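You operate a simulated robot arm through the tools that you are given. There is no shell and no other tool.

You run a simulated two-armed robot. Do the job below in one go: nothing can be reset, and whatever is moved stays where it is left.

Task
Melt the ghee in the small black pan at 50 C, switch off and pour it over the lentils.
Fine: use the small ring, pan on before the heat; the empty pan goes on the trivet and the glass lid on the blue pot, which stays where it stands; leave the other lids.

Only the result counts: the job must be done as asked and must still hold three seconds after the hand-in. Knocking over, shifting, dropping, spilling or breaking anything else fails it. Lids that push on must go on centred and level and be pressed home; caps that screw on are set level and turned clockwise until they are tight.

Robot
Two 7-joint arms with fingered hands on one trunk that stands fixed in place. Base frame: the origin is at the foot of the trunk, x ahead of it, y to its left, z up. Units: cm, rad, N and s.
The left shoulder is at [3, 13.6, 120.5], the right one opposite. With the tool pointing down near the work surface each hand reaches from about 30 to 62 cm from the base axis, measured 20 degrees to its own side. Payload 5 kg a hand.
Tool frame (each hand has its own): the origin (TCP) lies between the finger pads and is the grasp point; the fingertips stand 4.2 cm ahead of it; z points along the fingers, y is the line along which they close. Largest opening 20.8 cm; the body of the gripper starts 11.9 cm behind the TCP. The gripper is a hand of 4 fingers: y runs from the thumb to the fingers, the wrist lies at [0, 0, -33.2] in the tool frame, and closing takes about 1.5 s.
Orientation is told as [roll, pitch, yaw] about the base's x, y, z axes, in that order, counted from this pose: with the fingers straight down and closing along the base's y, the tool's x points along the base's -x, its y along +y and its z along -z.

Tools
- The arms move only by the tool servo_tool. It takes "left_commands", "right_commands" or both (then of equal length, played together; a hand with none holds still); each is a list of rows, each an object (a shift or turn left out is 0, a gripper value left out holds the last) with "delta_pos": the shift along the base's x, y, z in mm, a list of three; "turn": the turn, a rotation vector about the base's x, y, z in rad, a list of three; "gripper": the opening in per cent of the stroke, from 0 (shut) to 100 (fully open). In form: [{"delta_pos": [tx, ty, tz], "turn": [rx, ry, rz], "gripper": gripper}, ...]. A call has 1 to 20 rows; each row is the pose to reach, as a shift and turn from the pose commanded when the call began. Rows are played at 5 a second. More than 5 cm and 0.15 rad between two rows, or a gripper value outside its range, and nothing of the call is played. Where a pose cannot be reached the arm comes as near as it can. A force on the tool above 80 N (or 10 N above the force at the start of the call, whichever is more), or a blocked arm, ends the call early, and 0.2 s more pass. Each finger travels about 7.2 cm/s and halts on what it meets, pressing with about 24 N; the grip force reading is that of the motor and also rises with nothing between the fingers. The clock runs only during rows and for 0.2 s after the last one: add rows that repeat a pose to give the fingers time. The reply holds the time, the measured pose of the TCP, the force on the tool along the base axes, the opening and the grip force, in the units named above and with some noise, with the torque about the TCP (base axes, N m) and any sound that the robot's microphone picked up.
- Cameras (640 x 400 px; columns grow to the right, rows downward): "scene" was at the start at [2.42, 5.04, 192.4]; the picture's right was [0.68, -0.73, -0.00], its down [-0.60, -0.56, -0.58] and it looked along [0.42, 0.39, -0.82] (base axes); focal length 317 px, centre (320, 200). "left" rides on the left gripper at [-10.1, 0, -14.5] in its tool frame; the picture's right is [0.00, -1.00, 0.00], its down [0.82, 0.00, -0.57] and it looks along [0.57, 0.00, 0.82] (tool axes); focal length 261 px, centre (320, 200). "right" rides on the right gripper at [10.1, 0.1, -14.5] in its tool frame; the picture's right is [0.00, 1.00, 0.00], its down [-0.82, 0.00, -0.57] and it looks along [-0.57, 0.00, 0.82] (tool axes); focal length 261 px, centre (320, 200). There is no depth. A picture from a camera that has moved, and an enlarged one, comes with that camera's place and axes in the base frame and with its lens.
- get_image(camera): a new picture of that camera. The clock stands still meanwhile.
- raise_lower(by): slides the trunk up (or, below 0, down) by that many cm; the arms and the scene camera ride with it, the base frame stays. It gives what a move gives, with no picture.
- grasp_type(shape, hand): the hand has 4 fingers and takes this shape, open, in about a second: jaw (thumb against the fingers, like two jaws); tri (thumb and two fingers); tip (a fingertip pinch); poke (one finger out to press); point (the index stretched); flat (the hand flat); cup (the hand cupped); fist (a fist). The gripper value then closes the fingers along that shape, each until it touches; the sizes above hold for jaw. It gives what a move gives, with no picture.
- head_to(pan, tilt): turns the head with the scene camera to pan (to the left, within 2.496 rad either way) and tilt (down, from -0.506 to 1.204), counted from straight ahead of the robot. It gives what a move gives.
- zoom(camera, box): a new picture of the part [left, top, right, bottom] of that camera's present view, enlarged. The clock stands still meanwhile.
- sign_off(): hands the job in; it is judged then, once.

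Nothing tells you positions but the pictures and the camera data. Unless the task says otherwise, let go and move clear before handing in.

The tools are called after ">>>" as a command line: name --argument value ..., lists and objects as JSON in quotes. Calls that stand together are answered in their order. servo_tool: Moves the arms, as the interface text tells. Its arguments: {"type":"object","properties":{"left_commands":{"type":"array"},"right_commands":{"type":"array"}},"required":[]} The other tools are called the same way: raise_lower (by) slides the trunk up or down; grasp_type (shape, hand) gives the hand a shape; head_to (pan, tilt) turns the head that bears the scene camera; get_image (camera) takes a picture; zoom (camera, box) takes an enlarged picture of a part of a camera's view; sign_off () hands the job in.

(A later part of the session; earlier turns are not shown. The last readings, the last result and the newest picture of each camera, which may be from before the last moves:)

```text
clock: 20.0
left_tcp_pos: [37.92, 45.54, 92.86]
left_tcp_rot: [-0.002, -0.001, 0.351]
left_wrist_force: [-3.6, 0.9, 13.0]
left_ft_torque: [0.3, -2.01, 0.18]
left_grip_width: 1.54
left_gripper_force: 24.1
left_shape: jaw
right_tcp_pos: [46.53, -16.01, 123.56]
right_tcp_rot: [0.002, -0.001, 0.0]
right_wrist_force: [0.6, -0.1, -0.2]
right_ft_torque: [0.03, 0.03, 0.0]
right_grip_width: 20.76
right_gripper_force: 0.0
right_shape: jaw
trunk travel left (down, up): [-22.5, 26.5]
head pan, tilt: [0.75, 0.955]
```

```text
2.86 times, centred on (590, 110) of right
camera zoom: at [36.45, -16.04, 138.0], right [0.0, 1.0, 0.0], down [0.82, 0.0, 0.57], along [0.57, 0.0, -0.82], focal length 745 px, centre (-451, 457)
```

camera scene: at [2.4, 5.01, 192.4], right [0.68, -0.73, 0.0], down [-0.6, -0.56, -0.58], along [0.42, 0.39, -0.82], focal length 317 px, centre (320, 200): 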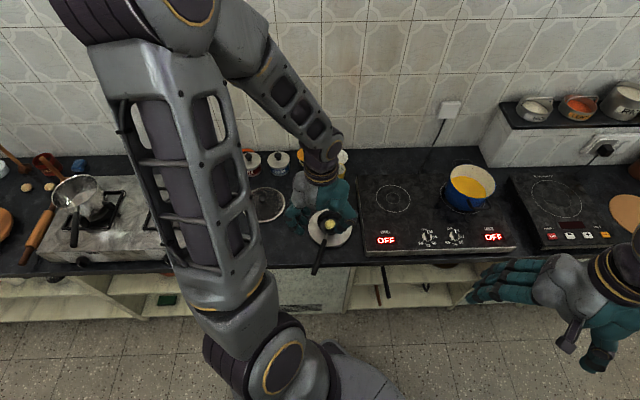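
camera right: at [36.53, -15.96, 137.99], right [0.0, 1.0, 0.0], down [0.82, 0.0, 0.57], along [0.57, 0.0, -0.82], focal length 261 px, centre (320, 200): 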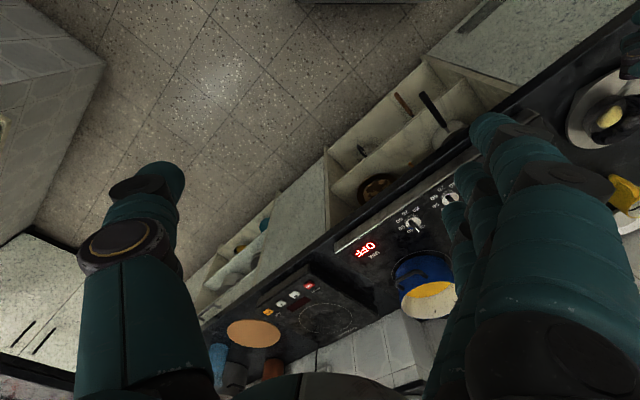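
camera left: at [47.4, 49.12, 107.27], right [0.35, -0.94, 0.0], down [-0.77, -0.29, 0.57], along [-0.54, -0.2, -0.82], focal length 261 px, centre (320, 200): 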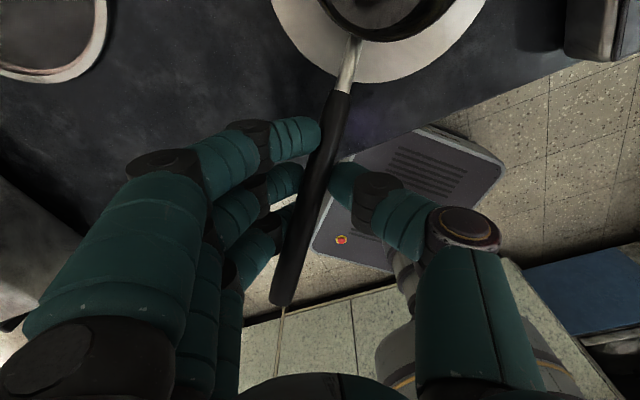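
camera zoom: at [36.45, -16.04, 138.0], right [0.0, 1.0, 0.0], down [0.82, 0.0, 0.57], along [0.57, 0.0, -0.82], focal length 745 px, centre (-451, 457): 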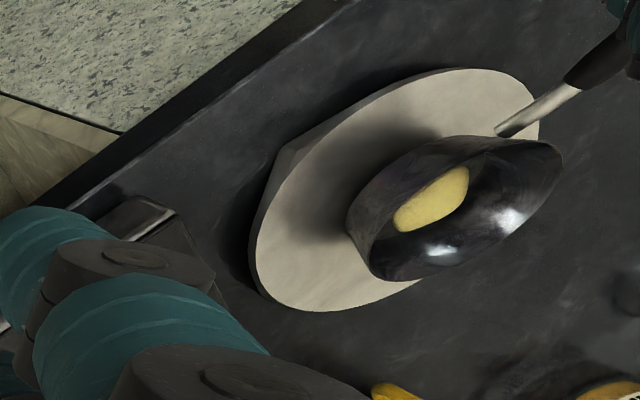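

The pan is now nearly centred on the trivet, nose touching. I ease the grip open slowly so the back settles down.

>>> servo_tool --left_commands '[{"delta_pos": [0, 0, -6], "gripper": 6}, {"delta_pos": [0, 0, -12], "gripper": 7}, {"delta_pos": [0, 0, -18], "gripper": 8}, {"delta_pos": [0, 0, -22], "gripper": 9}, {"delta_pos": [0, 0, -22], "gripper": 10}, {"delta_pos": [0, 0, -22], "gripper": 12}, {"delta_pos": [0, 0, -22], "gripper": 20}, {"delta_pos": [0, 0, -22], "gripper": 40}, {"delta_pos": [0, 0, -22], "gripper": 40}]'

>>> get_image --camera "left"

>>> zoom --camera "right" --box '[540, 40, 640, 180]'

```text
clock: 22.0
left_tcp_pos: [37.94, 45.65, 90.56]
left_tcp_rot: [0.001, 0.0, 0.349]
left_wrist_force: [0.0, -0.4, 0.0]
left_ft_torque: [0.0, 0.01, -0.01]
left_grip_width: 8.23
left_gripper_force: 0.0
left_shape: jaw
right_tcp_pos: [46.66, -16.11, 123.53]
right_tcp_rot: [0.001, -0.001, 0.002]
right_wrist_force: [0.5, -0.7, 0.1]
right_ft_torque: [0.05, 0.02, -0.02]
right_grip_width: 20.78
right_gripper_force: 0.0
right_shape: jaw
trunk travel left (down, up): [-22.5, 26.5]
head pan, tilt: [0.75, 0.955]
```

```text
taken
camera left: at [47.44, 49.16, 105.03], right [0.35, -0.94, 0.0], down [-0.77, -0.28, 0.57], along [-0.54, -0.2, -0.82], focal length 261 px, centre (320, 200)
```

left: 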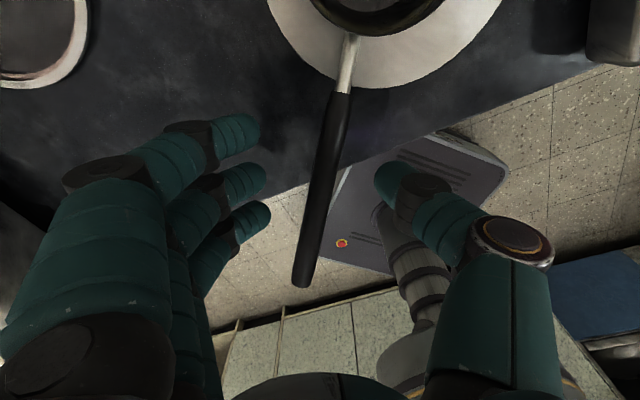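

```text
2.86 times, centred on (590, 110) of right
camera zoom: at [36.52, -15.98, 137.99], right [0.0, 1.0, 0.0], down [0.82, 0.0, 0.57], along [0.57, 0.0, -0.82], focal length 745 px, centre (-451, 457)
```

zoom: 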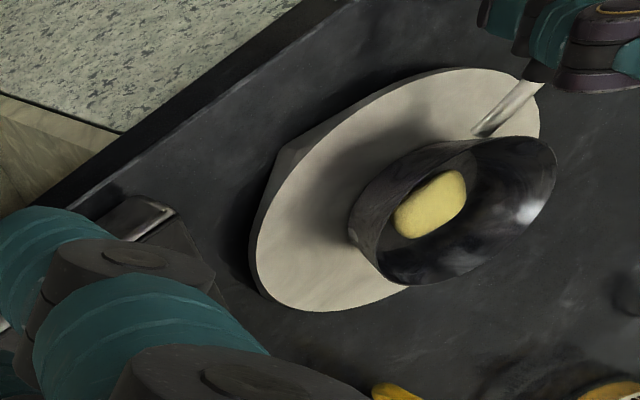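

The pan rests level on the trivet again, and the trivet has not moved. I slide the open hand forward along the handle (towards the pan, yaw 10°) and a bit lower for a deeper, better-balanced grip.

>>> servo_tool --left_commands '[{"delta_pos": [9, 2, -5], "turn": [0, 0, -0.06]}, {"delta_pos": [18, 4, -12], "turn": [0, 0, -0.12]}, {"delta_pos": [27, 5.5, -19], "turn": [0, 0, -0.175]}, {"delta_pos": [27, 5.5, -19], "turn": [0, 0, -0.175]}]'

>>> get_image --camera "left"

```text
clock: 23.0
left_tcp_pos: [40.75, 46.29, 88.67]
left_tcp_rot: [0.001, 0.0, 0.174]
left_wrist_force: [0.4, 0.2, -0.3]
left_ft_torque: [-0.02, -0.01, -0.02]
left_grip_width: 8.24
left_gripper_force: 0.0
left_shape: jaw
right_tcp_pos: [46.66, -16.03, 123.61]
right_tcp_rot: [0.002, 0.0, -0.001]
right_wrist_force: [-0.1, -0.2, 0.2]
right_ft_torque: [0.01, -0.05, -0.02]
right_grip_width: 20.81
right_gripper_force: 0.0
right_shape: jaw
trunk travel left (down, up): [-22.5, 26.5]
head pan, tilt: [0.75, 0.955]
```

```text
taken
camera left: at [50.59, 47.95, 103.13], right [0.18, -0.98, 0.0], down [-0.81, -0.15, 0.57], along [-0.56, -0.1, -0.82], focal length 261 px, centre (320, 200)
```

left: 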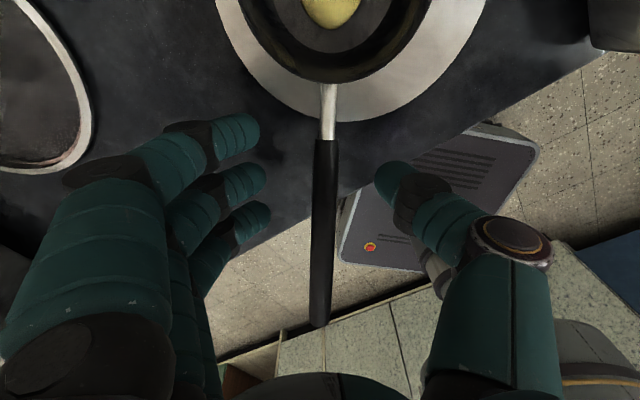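

Well aligned; the TCP is 3.7 cm behind the start of the black grip. I close the hand.

>>> servo_tool --left_commands '[{"gripper": 25}, {"gripper": 15}, {"gripper": 10}, {"gripper": 5}, {"gripper": 0}, {"gripper": 0}, {"gripper": 0}, {"gripper": 0}, {"gripper": 0}]'

>>> zoom --camera "left" --box '[180, 0, 500, 340]'

```text
clock: 25.0
left_tcp_pos: [40.77, 46.11, 88.74]
left_tcp_rot: [0.001, 0.0, 0.174]
left_wrist_force: [0.8, -0.2, -0.3]
left_ft_torque: [-0.01, -0.1, -0.08]
left_grip_width: 1.08
left_gripper_force: 24.5
left_shape: jaw
right_tcp_pos: [46.63, -16.0, 123.52]
right_tcp_rot: [0.001, 0.001, 0.002]
right_wrist_force: [0.7, 0.6, 0.2]
right_ft_torque: [-0.04, 0.04, -0.04]
right_grip_width: 20.8
right_gripper_force: 0.0
right_shape: jaw
trunk travel left (down, up): [-22.5, 26.5]
head pan, tilt: [0.75, 0.955]
```

```text
1.18 times, centred on (340, 170) of left
camera zoom: at [50.63, 47.96, 103.11], right [0.18, -0.98, 0.0], down [-0.81, -0.15, 0.57], along [-0.56, -0.1, -0.82], focal length 307 px, centre (296, 235)
```

zoom: 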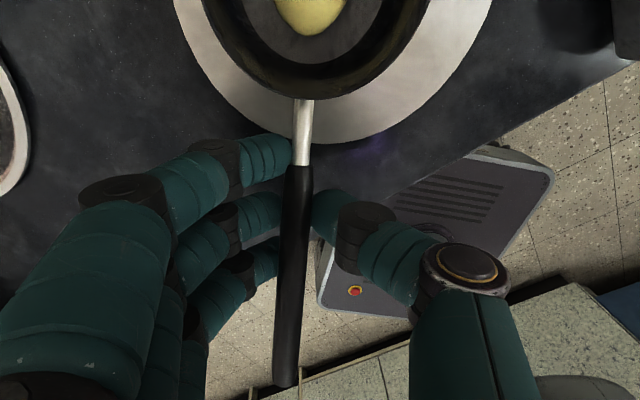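

Grip 1.08 cm with the fingers partly under the handle. I test with a small lift.

>>> servo_tool --left_commands '[{"delta_pos": [0, 0, 5]}, {"delta_pos": [0, 0, 12]}, {"delta_pos": [0, 0, 20]}, {"delta_pos": [0, 0, 20]}, {"delta_pos": [0, 0, 20]}]'

>>> zoom --camera "left" --box '[180, 0, 500, 340]'

>>> zoom --camera "right" --box '[540, 40, 640, 180]'

```text
clock: 26.2
left_tcp_pos: [40.6, 46.19, 90.71]
left_tcp_rot: [0.0, 0.0, 0.173]
left_wrist_force: [1.3, 0.2, -1.3]
left_ft_torque: [0.04, 0.09, 0.01]
left_grip_width: 1.0
left_gripper_force: 24.1
left_shape: jaw
right_tcp_pos: [46.5, -16.04, 123.55]
right_tcp_rot: [0.001, -0.001, -0.003]
right_wrist_force: [-0.6, -0.1, 0.0]
right_ft_torque: [0.05, 0.0, 0.0]
right_grip_width: 20.78
right_gripper_force: 0.0
right_shape: jaw
trunk travel left (down, up): [-22.5, 26.5]
head pan, tilt: [0.75, 0.955]
```

```text
1.18 times, centred on (340, 170) of left
camera zoom: at [50.58, 47.97, 105.1], right [0.18, -0.98, 0.0], down [-0.81, -0.15, 0.57], along [-0.56, -0.1, -0.82], focal length 307 px, centre (296, 235)
```

zoom: 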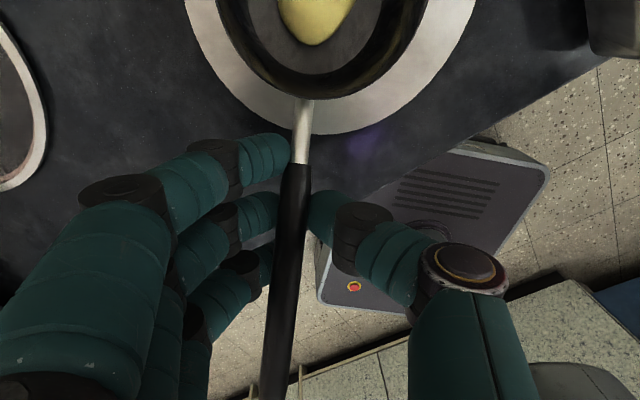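

```text
2.86 times, centred on (590, 110) of right
camera zoom: at [36.52, -15.98, 137.99], right [0.0, 1.0, 0.0], down [0.82, 0.0, 0.57], along [0.57, 0.0, -0.82], focal length 745 px, centre (-451, 457)
```

zoom: 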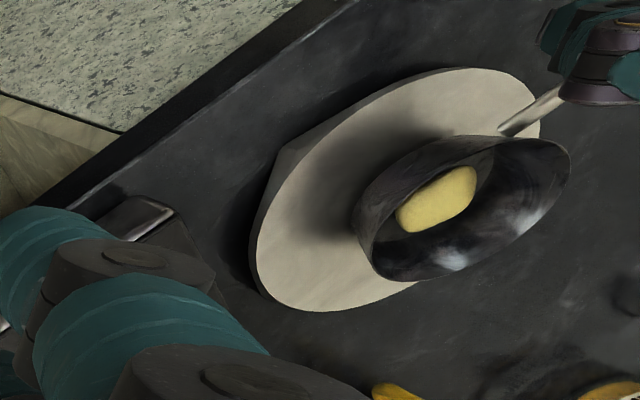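

The nose still drags on the trivet, so I set it back down, open the hand, and (while free) measure the true reach of the arms with the right arm in clear air.

>>> servo_tool --left_commands '[{"delta_pos": [0, 0, -10]}, {"delta_pos": [0, 0, -20]}, {"delta_pos": [0, 0, -20], "gripper": 6}, {"delta_pos": [0, 0, -20], "gripper": 10}, {"delta_pos": [0, 0, -20], "gripper": 25}, {"delta_pos": [0, 0, -20], "gripper": 40}, {"delta_pos": [0, 0, -20], "gripper": 40}, {"delta_pos": [0, 0, -20], "gripper": 40}, {"delta_pos": [0, 0, -20], "gripper": 40}]' --right_commands '[{"delta_pos": [40, 0, -20]}, {"delta_pos": [80, 0, -40]}, {"delta_pos": [120, 0, -60]}, {"delta_pos": [160, 0, -80]}, {"delta_pos": [200, 0, -80]}, {"delta_pos": [240, 0, -80]}, {"delta_pos": [280, 0, -80]}, {"delta_pos": [320, 0, -80]}, {"delta_pos": [320, 0, -80]}]'

>>> get_image --camera "left"

```text
clock: 28.2
left_tcp_pos: [40.5, 46.1, 88.75]
left_tcp_rot: [0.001, 0.0, 0.174]
left_wrist_force: [-0.2, -0.4, 0.3]
left_ft_torque: [0.04, -0.11, 0.0]
left_grip_width: 8.22
left_gripper_force: 0.0
left_shape: jaw
right_tcp_pos: [78.48, -15.98, 115.67]
right_tcp_rot: [0.001, 0.0, 0.0]
right_wrist_force: [-0.3, 0.4, 0.2]
right_ft_torque: [0.04, -0.12, 0.01]
right_grip_width: 20.79
right_gripper_force: 0.0
right_shape: jaw
trunk travel left (down, up): [-22.5, 26.5]
head pan, tilt: [0.75, 0.955]
```

```text
taken
camera left: at [50.44, 47.93, 103.18], right [0.18, -0.98, 0.0], down [-0.81, -0.15, 0.57], along [-0.56, -0.1, -0.82], focal length 261 px, centre (320, 200)
```

left: 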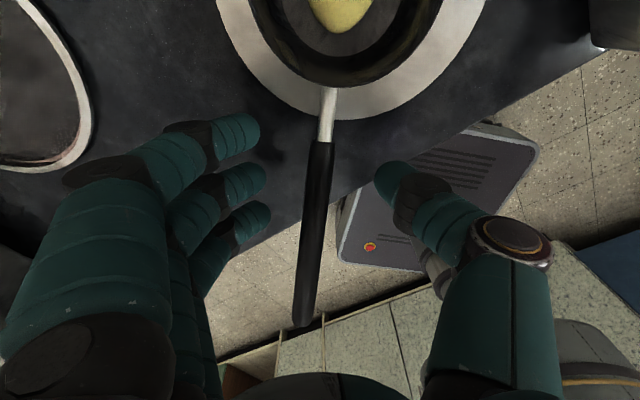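

The right arm reaches 78 cm ahead with no trouble. I test further out, and lower.

>>> servo_tool --right_commands '[{"delta_pos": [40, 0, 0]}, {"delta_pos": [80, 0, 0]}, {"delta_pos": [120, 0, 0]}, {"delta_pos": [160, 0, 0]}, {"delta_pos": [200, 0, 0]}, {"delta_pos": [240, 0, 0]}, {"delta_pos": [240, 0, 0]}]'

```text
clock: 29.8
left_tcp_pos: [40.63, 46.1, 88.62]
left_tcp_rot: [0.0, 0.0, 0.174]
left_wrist_force: [-0.3, -0.2, -0.3]
left_ft_torque: [0.04, 0.01, 0.0]
left_grip_width: 8.26
left_gripper_force: 0.1
left_shape: jaw
right_tcp_pos: [94.63, -15.93, 115.24]
right_tcp_rot: [0.002, 0.001, 0.001]
right_wrist_force: [0.0, 0.0, -0.1]
right_ft_torque: [0.05, -0.01, 0.0]
right_grip_width: 20.78
right_gripper_force: 0.2
right_shape: jaw
right hand out of reach, approached as far as the arm can: row 5, 6, 7
trunk travel left (down, up): [-22.5, 26.5]
head pan, tilt: [0.75, 0.955]
```

Useful: the arms reach about 96 cm from shoulder to wrist. Now I re-grip the handle right behind the steel stub (near the balance point) with the handle at the pads, and draw the right arm back.

>>> servo_tool --left_commands '[{"delta_pos": [4, 1, 6], "turn": [0, 0, -0.05]}, {"delta_pos": [12, 4, 6], "turn": [0, 0, -0.1]}, {"delta_pos": [12, 4, 6], "turn": [0, 0, -0.1]}, {"delta_pos": [12, 4, 6], "turn": [0, 0, -0.1]}, {"delta_pos": [12, 4, 6], "turn": [0, 0, -0.1]}, {"delta_pos": [12, 4, 6], "turn": [0, 0, -0.1]}, {"delta_pos": [12, 4, 6], "turn": [0, 0, -0.1]}, {"delta_pos": [12, 4, 6], "turn": [0, 0, -0.1]}, {"delta_pos": [12, 4, 6], "turn": [0, 0, -0.1]}, {"delta_pos": [12, 4, 6], "turn": [0, 0, -0.1]}]' --right_commands '[{"delta_pos": [-40, 0, 0]}, {"delta_pos": [-80, 0, 0]}, {"delta_pos": [-120, 0, 0]}, {"delta_pos": [-160, 0, 10]}, {"delta_pos": [-200, 0, 30]}, {"delta_pos": [-240, 0, 50]}, {"delta_pos": [-280, -10, 70]}, {"delta_pos": [-320, -20, 80]}, {"delta_pos": [-360, -30, 80]}, {"delta_pos": [-400, -40, 80]}]'

>>> get_image --camera "left"

```text
clock: 32.0
left_tcp_pos: [41.67, 46.62, 89.34]
left_tcp_rot: [0.001, 0.0, 0.074]
left_wrist_force: [-0.1, -0.1, 0.6]
left_ft_torque: [-0.01, -0.09, 0.03]
left_grip_width: 8.24
left_gripper_force: 0.1
left_shape: jaw
right_tcp_pos: [54.45, -20.01, 123.38]
right_tcp_rot: [0.001, -0.001, 0.001]
right_wrist_force: [-1.2, 0.6, -0.1]
right_ft_torque: [0.0, -0.21, 0.03]
right_grip_width: 20.79
right_gripper_force: 0.1
right_shape: jaw
trunk travel left (down, up): [-22.5, 26.5]
head pan, tilt: [0.75, 0.955]
```

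```text
taken
camera left: at [51.75, 47.4, 103.78], right [0.08, -1.0, 0.0], down [-0.82, -0.07, 0.57], along [-0.57, -0.05, -0.82], focal length 261 px, centre (320, 200)
```

left: 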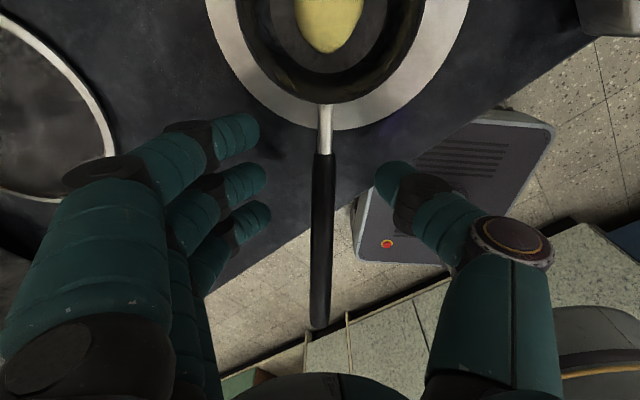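

Aligned, just behind the steel stub. Closing again.

>>> servo_tool --left_commands '[{"gripper": 25}, {"gripper": 15}, {"gripper": 10}, {"gripper": 5}, {"gripper": 0}, {"gripper": 0}, {"gripper": 0}, {"gripper": 0}, {"gripper": 0}]'

>>> zoom --camera "left" --box '[180, 0, 500, 340]'

```text
clock: 34.0
left_tcp_pos: [41.9, 46.54, 89.16]
left_tcp_rot: [0.0, 0.002, 0.074]
left_wrist_force: [0.2, -0.3, -0.1]
left_ft_torque: [0.05, -0.07, -0.04]
left_grip_width: 1.36
left_gripper_force: 24.0
left_shape: jaw
right_tcp_pos: [54.7, -20.03, 123.4]
right_tcp_rot: [0.003, -0.001, -0.001]
right_wrist_force: [-0.1, -1.3, -0.5]
right_ft_torque: [0.0, -0.02, -0.01]
right_grip_width: 20.81
right_gripper_force: 0.1
right_shape: jaw
trunk travel left (down, up): [-22.5, 26.5]
head pan, tilt: [0.75, 0.955]
```

```text
1.18 times, centred on (340, 170) of left
camera zoom: at [51.94, 47.39, 103.68], right [0.08, -1.0, 0.0], down [-0.82, -0.07, 0.57], along [-0.57, -0.05, -0.82], focal length 307 px, centre (296, 235)
```

zoom: 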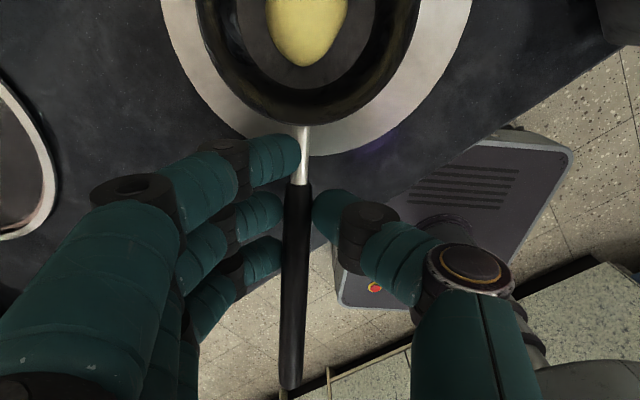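

Index on the steel stub, the others and the thumb on the black grip. Lifting slowly 3 cm.

>>> servo_tool --left_commands '[{"delta_pos": [0, 0, 6]}, {"delta_pos": [0, 0, 12]}, {"delta_pos": [0, 0, 20]}, {"delta_pos": [0, 0, 30]}, {"delta_pos": [0, 0, 30]}, {"delta_pos": [0, 0, 30]}]'

>>> zoom --camera "left" --box '[180, 0, 500, 340]'

>>> get_image --camera "right"

>>> zoom --camera "scene" --box '[260, 160, 400, 290]'

```text
clock: 35.4
left_tcp_pos: [41.79, 46.55, 92.26]
left_tcp_rot: [0.0, 0.001, 0.076]
left_wrist_force: [0.0, 0.6, -3.1]
left_ft_torque: [0.02, 0.15, -0.01]
left_grip_width: 1.33
left_gripper_force: 24.4
left_shape: jaw
right_tcp_pos: [54.56, -20.12, 123.37]
right_tcp_rot: [0.002, 0.002, 0.0]
right_wrist_force: [-0.2, 0.1, 0.9]
right_ft_torque: [0.03, -0.02, -0.01]
right_grip_width: 20.78
right_gripper_force: 0.0
right_shape: jaw
trunk travel left (down, up): [-22.5, 26.5]
head pan, tilt: [0.75, 0.955]
```

```text
1.18 times, centred on (340, 170) of left
camera zoom: at [51.92, 47.37, 106.72], right [0.08, -1.0, 0.0], down [-0.82, -0.07, 0.57], along [-0.57, -0.05, -0.82], focal length 307 px, centre (296, 235)
```

zoom: 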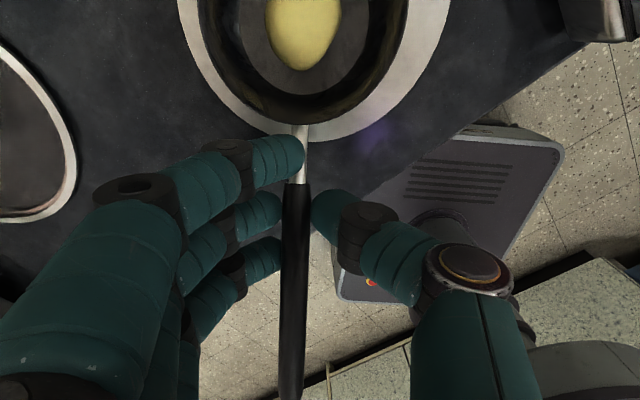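

```text
taken
camera right: at [44.46, -20.03, 137.86], right [0.0, 1.0, 0.0], down [0.82, 0.0, 0.57], along [0.57, 0.0, -0.82], focal length 261 px, centre (320, 200)
```

right: 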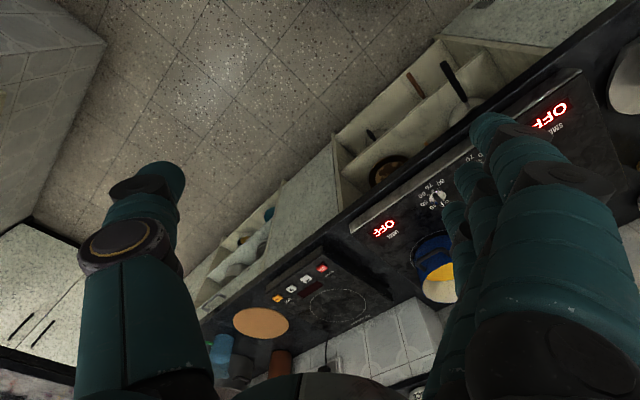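

```text
3.08 times, centred on (330, 225) of scene
camera zoom: at [2.4, 5.01, 192.4], right [0.68, -0.73, 0.0], down [-0.6, -0.56, -0.58], along [0.42, 0.39, -0.82], focal length 976 px, centre (289, 123)
```

zoom: 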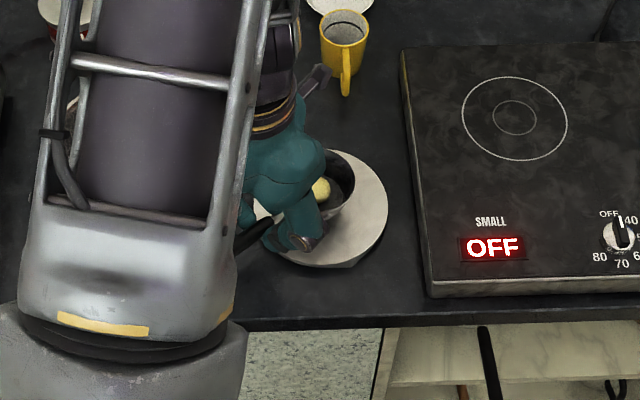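

Nearly the full weight (3 N) is lifted with only slight tilt. I lift further and watch whether it holds.

>>> servo_tool --left_commands '[{"delta_pos": [0, 0, 20]}, {"delta_pos": [0, 0, 40]}, {"delta_pos": [0, 0, 60]}, {"delta_pos": [0, 0, 80]}, {"delta_pos": [0, 0, 80]}, {"delta_pos": [0, 0, 80]}]'

>>> zoom --camera "left" --box '[180, 0, 500, 340]'

>>> zoom --camera "scene" --box '[260, 160, 400, 290]'

```text
clock: 36.8
left_tcp_pos: [41.93, 46.45, 100.25]
left_tcp_rot: [0.0, 0.0, 0.075]
left_wrist_force: [-0.1, -1.2, -2.0]
left_ft_torque: [0.03, 0.14, 0.0]
left_grip_width: 1.31
left_gripper_force: 23.9
left_shape: jaw
right_tcp_pos: [54.45, -20.06, 123.42]
right_tcp_rot: [0.001, 0.001, -0.001]
right_wrist_force: [-0.7, -0.2, 0.4]
right_ft_torque: [0.01, -0.02, -0.02]
right_grip_width: 20.78
right_gripper_force: 0.1
right_shape: jaw
trunk travel left (down, up): [-22.5, 26.5]
head pan, tilt: [0.75, 0.955]
```

```text
1.18 times, centred on (340, 170) of left
camera zoom: at [51.93, 47.36, 114.77], right [0.08, -1.0, 0.0], down [-0.82, -0.07, 0.57], along [-0.57, -0.05, -0.82], focal length 307 px, centre (296, 235)
```

zoom: 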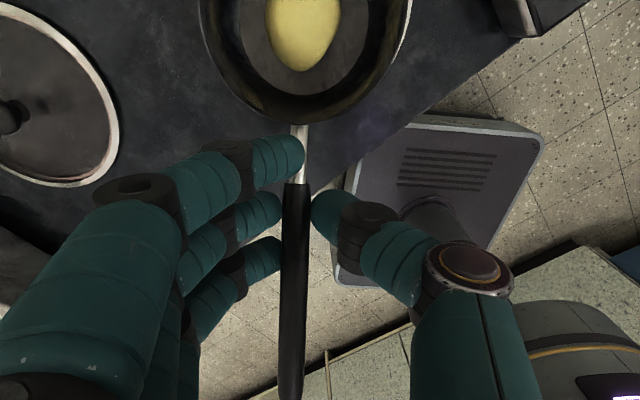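

```text
3.08 times, centred on (330, 225) of scene
camera zoom: at [2.37, 4.99, 192.4], right [0.68, -0.73, 0.0], down [-0.6, -0.56, -0.58], along [0.42, 0.39, -0.82], focal length 976 px, centre (289, 123)
```

zoom: 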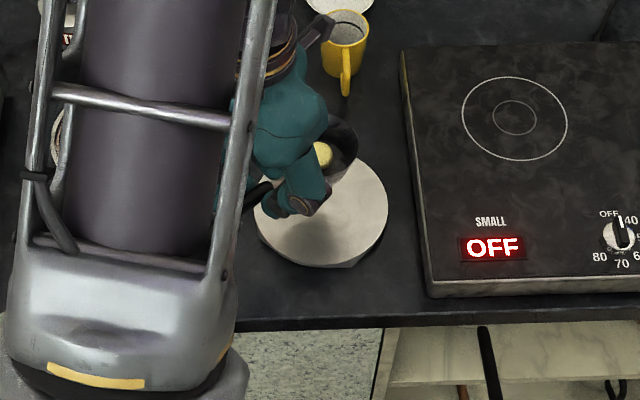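

The pan hangs steadily now. I carry it level to the small ring, stopping about 8 cm above it.

>>> servo_tool --left_commands '[{"delta_pos": [8, -4, 15], "turn": [0, 0, 0.01]}, {"delta_pos": [24, -12, 30], "turn": [0, 0, 0.025]}, {"delta_pos": [44, -23, 40], "turn": [0, 0, 0.04]}, {"delta_pos": [66, -35, 45], "turn": [0, 0, 0.055]}, {"delta_pos": [90, -47, 45], "turn": [0, 0, 0.07]}, {"delta_pos": [114, -60, 45], "turn": [0, 0, 0.085]}, {"delta_pos": [138, -73, 45], "turn": [0, 0, 0.1]}, {"delta_pos": [162, -86, 45], "turn": [0, 0, 0.115]}, {"delta_pos": [186, -98, 45], "turn": [0, 0, 0.13]}, {"delta_pos": [210, -110, 45], "turn": [0, 0, 0.145]}, {"delta_pos": [232, -122, 45], "turn": [0, 0, 0.16]}, {"delta_pos": [250, -132, 45], "turn": [0, 0, 0.175]}, {"delta_pos": [260, -137, 45], "turn": [0, 0, 0.185]}, {"delta_pos": [264, -139, 45], "turn": [0, 0, 0.188]}, {"delta_pos": [264, -139, 45], "turn": [0, 0, 0.188]}]'

>>> get_image --camera "left"

>>> get_image --camera "scene"

>>> get_image --camera "right"

```text
clock: 40.0
left_tcp_pos: [68.22, 32.63, 104.68]
left_tcp_rot: [0.001, -0.001, 0.263]
left_wrist_force: [0.7, 0.6, -2.0]
left_ft_torque: [-0.02, 0.15, -0.02]
left_grip_width: 1.3
left_gripper_force: 24.0
left_shape: jaw
right_tcp_pos: [54.66, -20.09, 123.37]
right_tcp_rot: [0.002, 0.0, -0.002]
right_wrist_force: [-0.1, -0.1, -1.2]
right_ft_torque: [0.01, -0.04, -0.02]
right_grip_width: 20.78
right_gripper_force: 0.2
right_shape: jaw
trunk travel left (down, up): [-22.5, 26.5]
head pan, tilt: [0.75, 0.955]
```

```text
taken
camera left: at [77.98, 35.36, 119.16], right [0.26, -0.96, 0.0], down [-0.79, -0.22, 0.57], along [-0.55, -0.15, -0.82], focal length 261 px, centre (320, 200)
```

left: 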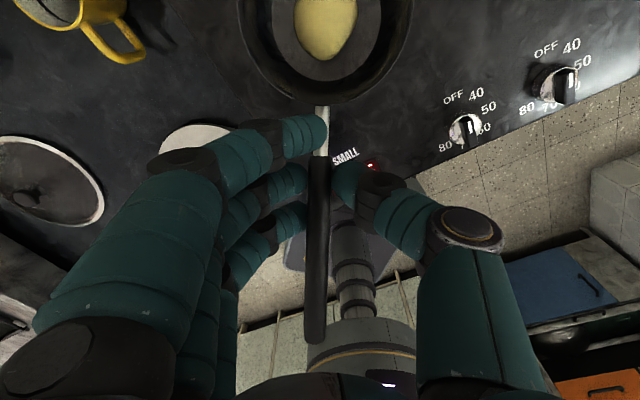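

```text
taken
camera scene: at [2.43, 5.03, 192.4], right [0.68, -0.73, 0.0], down [-0.6, -0.56, -0.58], along [0.42, 0.39, -0.82], focal length 317 px, centre (320, 200)
```

scene: 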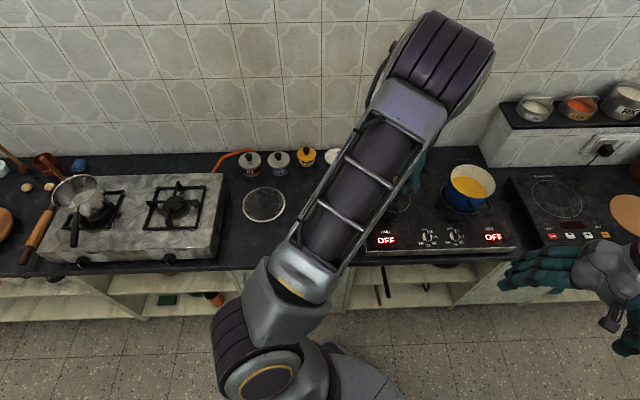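

```text
taken
camera right: at [44.48, -20.02, 137.86], right [0.0, 1.0, 0.0], down [0.82, 0.0, 0.57], along [0.57, 0.0, -0.82], focal length 261 px, centre (320, 200)
```

right: 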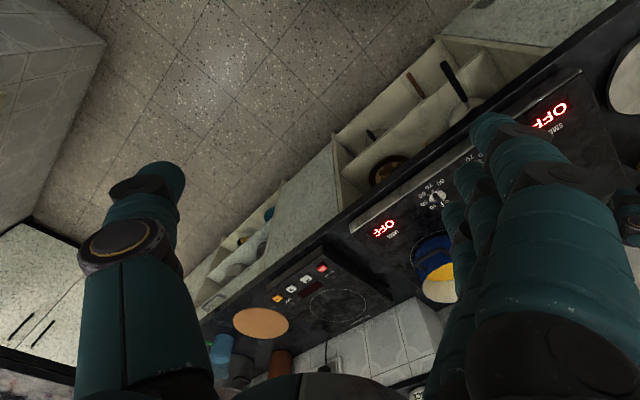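

The pan is above the small ring by my reckoning (pan centre ≈ (78.6, 35)). I lower it close to the surface, then feel for contact.

>>> servo_tool --left_commands '[{"delta_pos": [0, 0, -20]}, {"delta_pos": [0, 0, -40]}, {"delta_pos": [0, 0, -60]}, {"delta_pos": [0, 0, -75]}, {"delta_pos": [0, 0, -82]}, {"delta_pos": [0, 0, -82]}]'

>>> get_image --camera "left"

```text
clock: 41.4
left_tcp_pos: [68.4, 32.72, 96.54]
left_tcp_rot: [0.0, 0.001, 0.265]
left_wrist_force: [-0.9, -0.4, -2.6]
left_ft_torque: [-0.05, 0.14, -0.02]
left_grip_width: 1.3
left_gripper_force: 24.4
left_shape: jaw
right_tcp_pos: [54.58, -20.05, 123.43]
right_tcp_rot: [0.001, 0.001, 0.001]
right_wrist_force: [-0.3, 0.1, 0.4]
right_ft_torque: [0.03, 0.0, 0.02]
right_grip_width: 20.78
right_gripper_force: 0.1
right_shape: jaw
trunk travel left (down, up): [-22.5, 26.5]
head pan, tilt: [0.75, 0.955]
```

```text
taken
camera left: at [78.0, 35.36, 110.92], right [0.26, -0.96, 0.0], down [-0.79, -0.22, 0.57], along [-0.55, -0.15, -0.82], focal length 261 px, centre (320, 200)
```

left: 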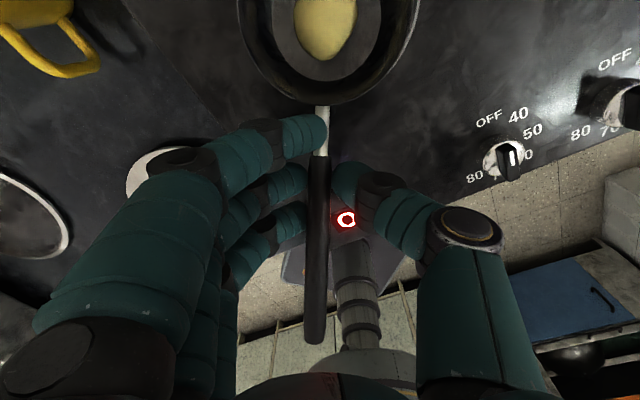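

Lowering in small steps until the pan touches.

>>> servo_tool --left_commands '[{"delta_pos": [0, 0, -5]}, {"delta_pos": [0, 0, -10]}, {"delta_pos": [0, 0, -14]}, {"delta_pos": [0, 0, -17]}, {"delta_pos": [0, 0, -17]}]'

```text
clock: 42.6
left_tcp_pos: [68.31, 32.73, 94.8]
left_tcp_rot: [-0.001, 0.0, 0.263]
left_wrist_force: [-0.3, -1.2, -1.8]
left_ft_torque: [-0.04, 0.14, 0.02]
left_grip_width: 1.3
left_gripper_force: 24.2
left_shape: jaw
right_tcp_pos: [54.39, -20.1, 123.43]
right_tcp_rot: [0.003, 0.0, 0.0]
right_wrist_force: [-0.5, 0.6, 0.0]
right_ft_torque: [-0.03, -0.02, -0.03]
right_grip_width: 20.8
right_gripper_force: 0.0
right_shape: jaw
trunk travel left (down, up): [-22.5, 26.5]
head pan, tilt: [0.75, 0.955]
```

>>> servo_tool --left_commands '[{"delta_pos": [0, 0, -3]}, {"delta_pos": [0, 0, -6]}, {"delta_pos": [0, 0, -9]}, {"delta_pos": [0, 0, -9]}]'

```text
clock: 43.6
left_tcp_pos: [68.15, 32.73, 93.91]
left_tcp_rot: [0.002, 0.001, 0.264]
left_wrist_force: [-1.3, 0.7, 2.6]
left_ft_torque: [0.25, -0.4, 0.05]
left_grip_width: 1.32
left_gripper_force: 23.7
left_shape: jaw
right_tcp_pos: [54.56, -20.19, 123.43]
right_tcp_rot: [0.003, 0.0, -0.001]
right_wrist_force: [-0.5, -1.0, 0.8]
right_ft_torque: [-0.03, 0.02, 0.01]
right_grip_width: 20.79
right_gripper_force: 0.0
right_shape: jaw
trunk travel left (down, up): [-22.5, 26.5]
head pan, tilt: [0.75, 0.955]
```

Contact with the hob at TCP z ≈ 94. I lower a few millimetres while easing the grip open so the pan settles flat.

>>> servo_tool --left_commands '[{"delta_pos": [0, 0, -2], "gripper": 4}, {"delta_pos": [0, 0, -4], "gripper": 6}, {"delta_pos": [0, 0, -5], "gripper": 7}, {"delta_pos": [0, 0, -5], "gripper": 8}, {"delta_pos": [0, 0, -5], "gripper": 9}, {"delta_pos": [0, 0, -5], "gripper": 11}, {"delta_pos": [0, 0, -5], "gripper": 15}, {"delta_pos": [0, 0, -5], "gripper": 25}, {"delta_pos": [0, 0, -5], "gripper": 40}, {"delta_pos": [0, 0, -5], "gripper": 40}]'

>>> get_image --camera "left"

```text
clock: 45.8
left_tcp_pos: [68.17, 32.64, 93.37]
left_tcp_rot: [0.001, 0.0, 0.264]
left_wrist_force: [0.2, 0.5, 0.3]
left_ft_torque: [-0.02, -0.03, 0.01]
left_grip_width: 8.23
left_gripper_force: 0.0
left_shape: jaw
right_tcp_pos: [54.62, -20.11, 123.27]
right_tcp_rot: [0.003, -0.001, -0.001]
right_wrist_force: [-0.7, -0.9, -0.1]
right_ft_torque: [-0.01, 0.0, -0.02]
right_grip_width: 20.81
right_gripper_force: 0.1
right_shape: jaw
trunk travel left (down, up): [-22.5, 26.5]
head pan, tilt: [0.75, 0.955]
```

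```text
taken
camera left: at [77.96, 35.32, 107.88], right [0.26, -0.96, 0.0], down [-0.79, -0.22, 0.57], along [-0.55, -0.15, -0.82], focal length 261 px, centre (320, 200)
```

left: 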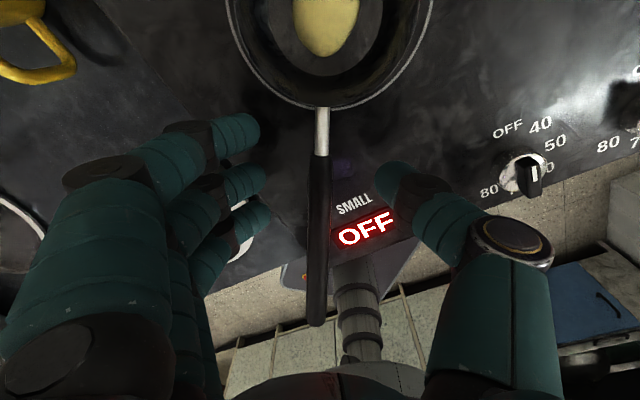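

The pan stands on the hob. I raise the open hand straight up and check the pan against the ring.

>>> servo_tool --left_commands '[{"delta_pos": [0, 0, 25]}, {"delta_pos": [0, 0, 60]}, {"delta_pos": [0, 0, 100]}, {"delta_pos": [-30, 0, 140]}, {"delta_pos": [-60, 0, 180]}, {"delta_pos": [-90, 0, 200]}, {"delta_pos": [-90, 0, 200]}]'

>>> get_image --camera "left"

>>> get_image --camera "scene"

```text
clock: 47.4
left_tcp_pos: [59.26, 32.55, 113.42]
left_tcp_rot: [0.001, 0.004, 0.264]
left_wrist_force: [0.0, -0.8, 0.1]
left_ft_torque: [0.01, 0.09, -0.02]
left_grip_width: 8.27
left_gripper_force: 0.1
left_shape: jaw
right_tcp_pos: [54.72, -20.03, 123.32]
right_tcp_rot: [0.002, 0.002, 0.001]
right_wrist_force: [1.4, 0.3, -0.1]
right_ft_torque: [-0.04, 0.11, -0.03]
right_grip_width: 20.79
right_gripper_force: 0.0
right_shape: jaw
trunk travel left (down, up): [-22.5, 26.5]
head pan, tilt: [0.75, 0.955]
```

```text
taken
camera left: at [69.06, 35.28, 127.82], right [0.26, -0.96, 0.0], down [-0.79, -0.22, 0.57], along [-0.55, -0.15, -0.82], focal length 261 px, centre (320, 200)
```

left: 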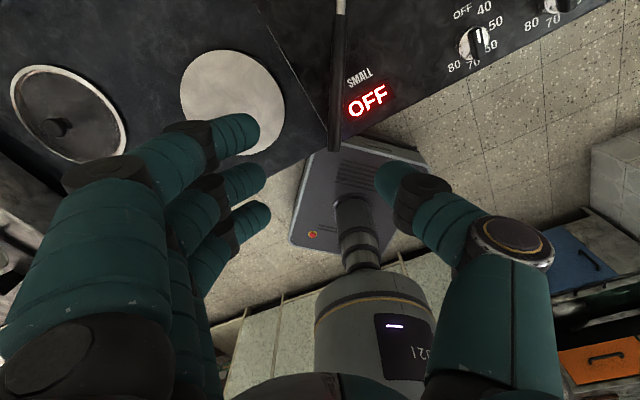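

```text
taken
camera scene: at [2.59, 5.02, 192.39], right [0.68, -0.73, 0.0], down [-0.6, -0.56, -0.58], along [0.42, 0.39, -0.82], focal length 317 px, centre (320, 200)
```

scene: 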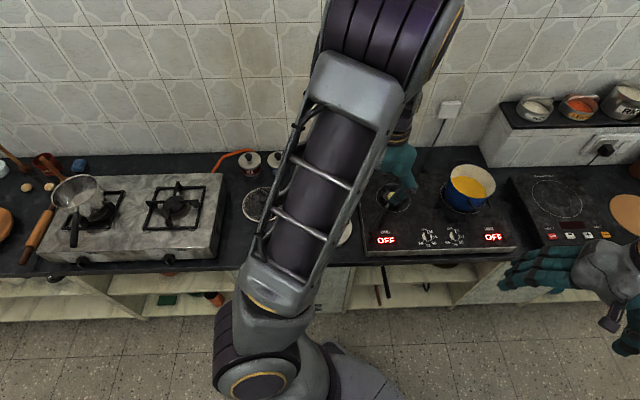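

I swing the left arm left to unblock the head camera and look at the pan on the ring.

>>> servo_tool --left_commands '[{"delta_pos": [-20, 30, 20]}, {"delta_pos": [-40, 70, 40]}, {"delta_pos": [-60, 110, 60]}, {"delta_pos": [-80, 150, 80]}, {"delta_pos": [-100, 190, 100]}, {"delta_pos": [-110, 220, 100]}, {"delta_pos": [-110, 220, 100]}]'

>>> zoom --camera "scene" --box '[340, 160, 480, 270]'

>>> get_image --camera "scene"

```text
clock: 49.0
left_tcp_pos: [48.17, 54.59, 123.45]
left_tcp_rot: [-0.001, -0.001, 0.26]
left_wrist_force: [-0.4, 0.0, -0.8]
left_ft_torque: [0.07, -0.02, 0.02]
left_grip_width: 8.25
left_gripper_force: 0.1
left_shape: jaw
right_tcp_pos: [54.53, -20.15, 123.46]
right_tcp_rot: [0.002, 0.0, 0.0]
right_wrist_force: [-0.2, -0.1, -0.3]
right_ft_torque: [0.05, -0.03, -0.02]
right_grip_width: 20.79
right_gripper_force: 0.1
right_shape: jaw
trunk travel left (down, up): [-22.5, 26.5]
head pan, tilt: [0.75, 0.955]
```

```text
3.64 times, centred on (410, 215) of scene
camera zoom: at [2.38, 4.92, 192.4], right [0.68, -0.73, 0.0], down [-0.6, -0.56, -0.58], along [0.42, 0.39, -0.82], focal length 1154 px, centre (-7, 146)
```

zoom: 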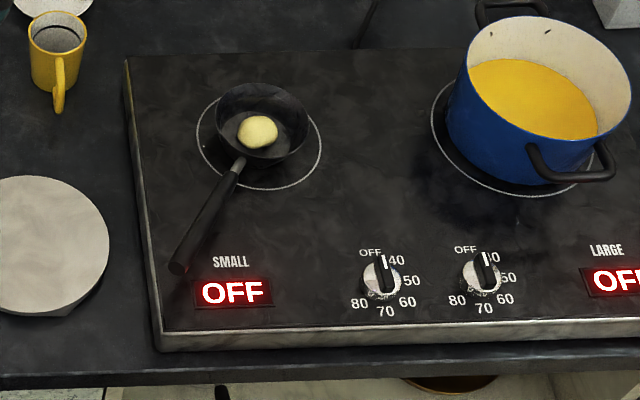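

```text
taken
camera scene: at [2.38, 4.92, 192.4], right [0.68, -0.73, 0.0], down [-0.6, -0.56, -0.58], along [0.42, 0.39, -0.82], focal length 317 px, centre (320, 200)
```

scene: 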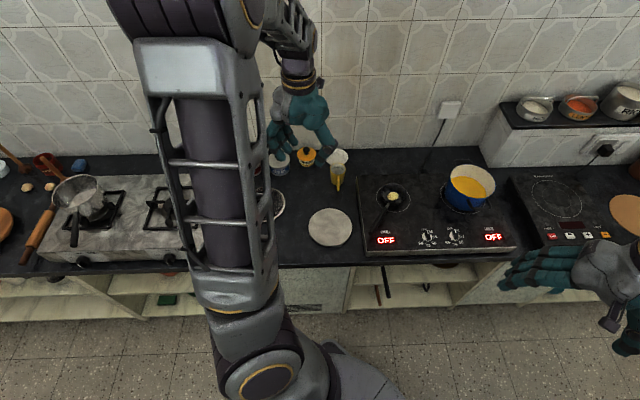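

The pan stands centred on the small ring, everything else is in place. Now I bring the right hand over the small ring's knob (≈(71.8, 14.9), top at 87.5), turned 43° to match the pointer bar.

>>> servo_tool --right_commands '[{"delta_pos": [17, 35, -10], "turn": [0, 0, 0.075], "gripper": 80}, {"delta_pos": [35, 70, -20], "turn": [0, 0, 0.15], "gripper": 60}, {"delta_pos": [52, 105, -35], "turn": [0, 0, 0.225], "gripper": 40}, {"delta_pos": [69, 140, -50], "turn": [0, 0, 0.3], "gripper": 30}, {"delta_pos": [87, 175, -65], "turn": [0, 0, 0.375], "gripper": 30}, {"delta_pos": [104, 210, -80], "turn": [0, 0, 0.45], "gripper": 30}, {"delta_pos": [121, 245, -95], "turn": [0, 0, 0.525], "gripper": 30}, {"delta_pos": [138, 280, -105], "turn": [0, 0, 0.6], "gripper": 30}, {"delta_pos": [156, 315, -112], "turn": [0, 0, 0.675], "gripper": 30}, {"delta_pos": [173, 350, -115], "turn": [0, 0, 0.75], "gripper": 30}, {"delta_pos": [173, 350, -115], "turn": [0, 0, 0.75], "gripper": 30}]'

>>> get_image --camera "right"

>>> get_image --camera "scene"

```text
clock: 51.4
left_tcp_pos: [48.3, 54.57, 123.61]
left_tcp_rot: [0.0, 0.0, 0.264]
left_wrist_force: [-0.8, -0.2, 0.6]
left_ft_torque: [0.07, -0.06, 0.0]
left_grip_width: 8.29
left_gripper_force: 0.0
left_shape: jaw
right_tcp_pos: [71.84, 14.71, 111.86]
right_tcp_rot: [0.002, 0.001, 0.751]
right_wrist_force: [-0.2, -0.9, 0.2]
right_ft_torque: [0.05, -0.02, 0.01]
right_grip_width: 6.31
right_gripper_force: 0.0
right_shape: jaw
trunk travel left (down, up): [-22.5, 26.5]
head pan, tilt: [0.75, 0.955]
```

```text
taken
camera right: at [64.54, 7.95, 126.37], right [-0.68, 0.73, 0.0], down [0.6, 0.56, 0.57], along [0.42, 0.39, -0.82], focal length 261 px, centre (320, 200)
```

right: 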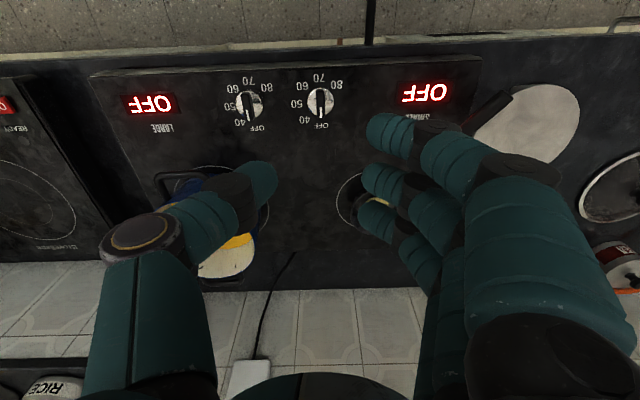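

```text
taken
camera scene: at [2.33, 4.86, 192.41], right [0.68, -0.73, 0.0], down [-0.6, -0.56, -0.58], along [0.42, 0.39, -0.82], focal length 317 px, centre (320, 200)
```

scene: 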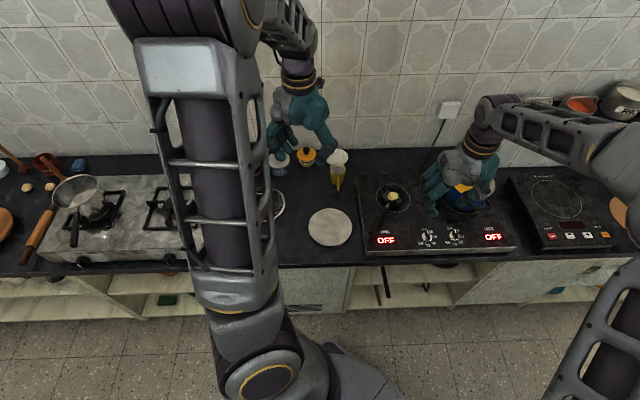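

The knob sits exactly under the hand's centre and aligned with it. Before engaging I rehearse the quarter turn in the air to make sure the wrist can do it.

>>> servo_tool --right_commands '[{"turn": [0, 0, -0.15]}, {"turn": [0, 0, -0.3]}, {"turn": [0, 0, -0.45]}, {"turn": [0, 0, -0.6]}, {"turn": [0, 0, -0.75]}, {"turn": [0, 0, -0.9]}, {"turn": [0, 0, -1.05]}, {"turn": [0, 0, -1.2]}, {"turn": [0, 0, -1.35]}, {"turn": [0, 0, -1.5]}, {"turn": [0, 0, -1.65]}, {"turn": [0, 0, -1.8]}, {"turn": [0, 0, -1.8]}]'

```text
clock: 54.2
left_tcp_pos: [48.2, 54.68, 123.39]
left_tcp_rot: [-0.001, 0.001, 0.264]
left_wrist_force: [0.5, 0.0, 0.4]
left_ft_torque: [0.02, 0.02, 0.02]
left_grip_width: 8.31
left_gripper_force: 0.0
left_shape: jaw
right_tcp_pos: [71.89, 15.0, 111.94]
right_tcp_rot: [-0.001, 0.0, -1.051]
right_wrist_force: [0.1, 0.4, 0.4]
right_ft_torque: [0.04, 0.02, 0.0]
right_grip_width: 6.29
right_gripper_force: 0.2
right_shape: jaw
trunk travel left (down, up): [-22.5, 26.5]
head pan, tilt: [0.75, 0.955]
```

The wrist can do it. I turn back to the start angle and lower the hand around the knob.

>>> servo_tool --right_commands '[{"turn": [0, 0, 0.15]}, {"turn": [0, 0, 0.3]}, {"turn": [0, 0, 0.45]}, {"turn": [0, 0, 0.6]}, {"turn": [0, 0, 0.75]}, {"turn": [0, 0, 0.9]}, {"turn": [0, 0, 1.05]}, {"turn": [0, 0, 1.2]}, {"turn": [0, 0, 1.35]}, {"turn": [0, 0, 1.5]}, {"turn": [0, 0, 1.65]}, {"turn": [0, 0, 1.8]}, {"delta_pos": [0, 0, -50], "turn": [0, 0, 1.8]}, {"delta_pos": [0, 0, -100], "turn": [0, 0, 1.8]}, {"delta_pos": [0, 0, -150], "turn": [0, 0, 1.8]}, {"delta_pos": [0, 0, -180], "turn": [0, 0, 1.8]}, {"delta_pos": [0, 0, -180], "turn": [0, 0, 1.8]}]'

>>> get_image --camera "right"

>>> zoom --camera "scene" --box '[360, 170, 510, 270]'

```text
clock: 57.8
left_tcp_pos: [48.32, 54.67, 123.48]
left_tcp_rot: [-0.002, 0.0, 0.263]
left_wrist_force: [-0.5, -0.5, -0.2]
left_ft_torque: [0.02, -0.03, 0.0]
left_grip_width: 8.28
left_gripper_force: 0.1
left_shape: jaw
right_tcp_pos: [71.8, 15.15, 93.85]
right_tcp_rot: [0.001, 0.0, 0.752]
right_wrist_force: [-1.1, 0.1, 0.1]
right_ft_torque: [0.01, -0.03, 0.0]
right_grip_width: 6.29
right_gripper_force: 0.1
right_shape: jaw
trunk travel left (down, up): [-22.5, 26.5]
head pan, tilt: [0.75, 0.955]
```

```text
taken
camera right: at [64.42, 8.17, 108.39], right [-0.68, 0.73, 0.0], down [0.6, 0.56, 0.57], along [0.42, 0.39, -0.82], focal length 261 px, centre (320, 200)
```

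right: 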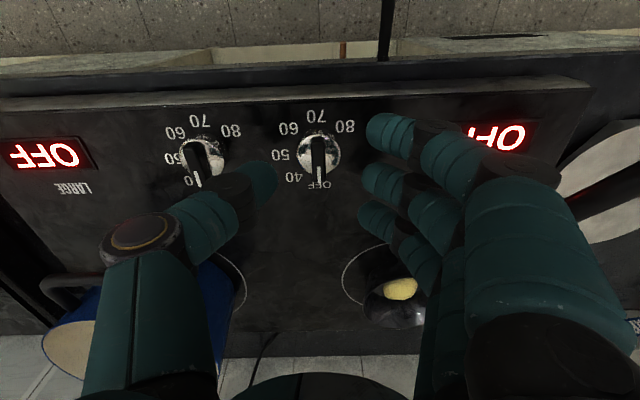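

```text
4.00 times, centred on (435, 220) of scene
camera zoom: at [2.36, 5.02, 192.41], right [0.68, -0.73, 0.0], down [-0.6, -0.56, -0.58], along [0.42, 0.39, -0.82], focal length 1270 px, centre (-140, 120)
```

zoom: 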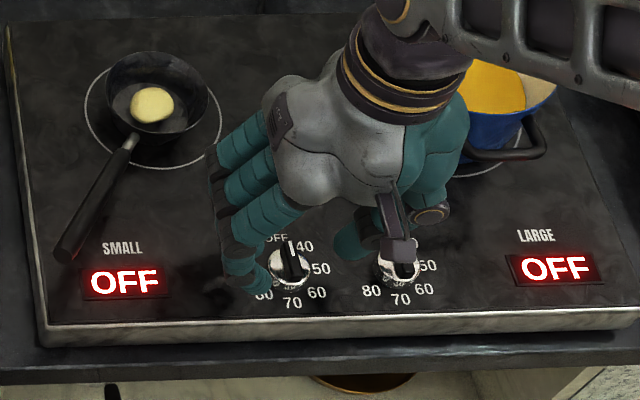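

The hand is just above the knob; I zoom to check the centring and the finger positions.

>>> zoom --camera "right" --box '[250, 90, 400, 250]'

>>> zoom --camera "scene" --box '[405, 220, 475, 264]'

```text
2.50 times, centred on (325, 170) of right
camera zoom: at [64.42, 8.17, 108.39], right [-0.68, 0.73, 0.0], down [0.6, 0.56, 0.57], along [0.42, 0.39, -0.82], focal length 652 px, centre (308, 275)
```

zoom: 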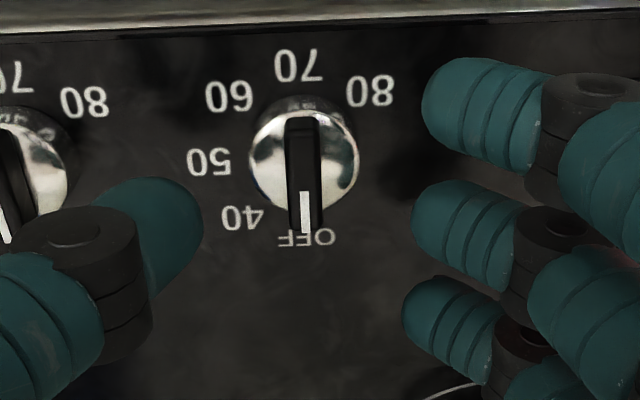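

```text
9.09 times, centred on (440, 242) of scene
camera zoom: at [2.36, 5.02, 192.41], right [0.68, -0.73, 0.0], down [-0.6, -0.56, -0.58], along [0.42, 0.39, -0.82], focal length 2885 px, centre (-771, -182)
```

zoom: 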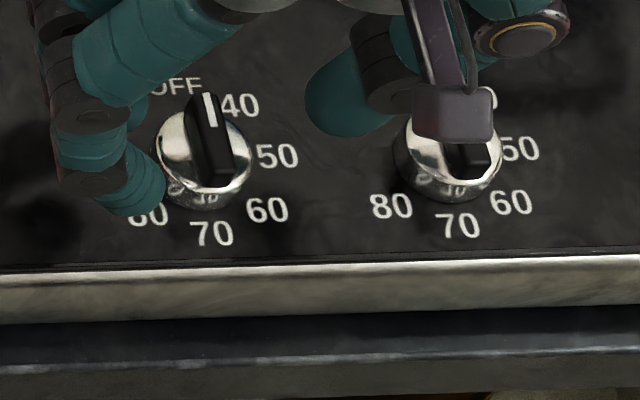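

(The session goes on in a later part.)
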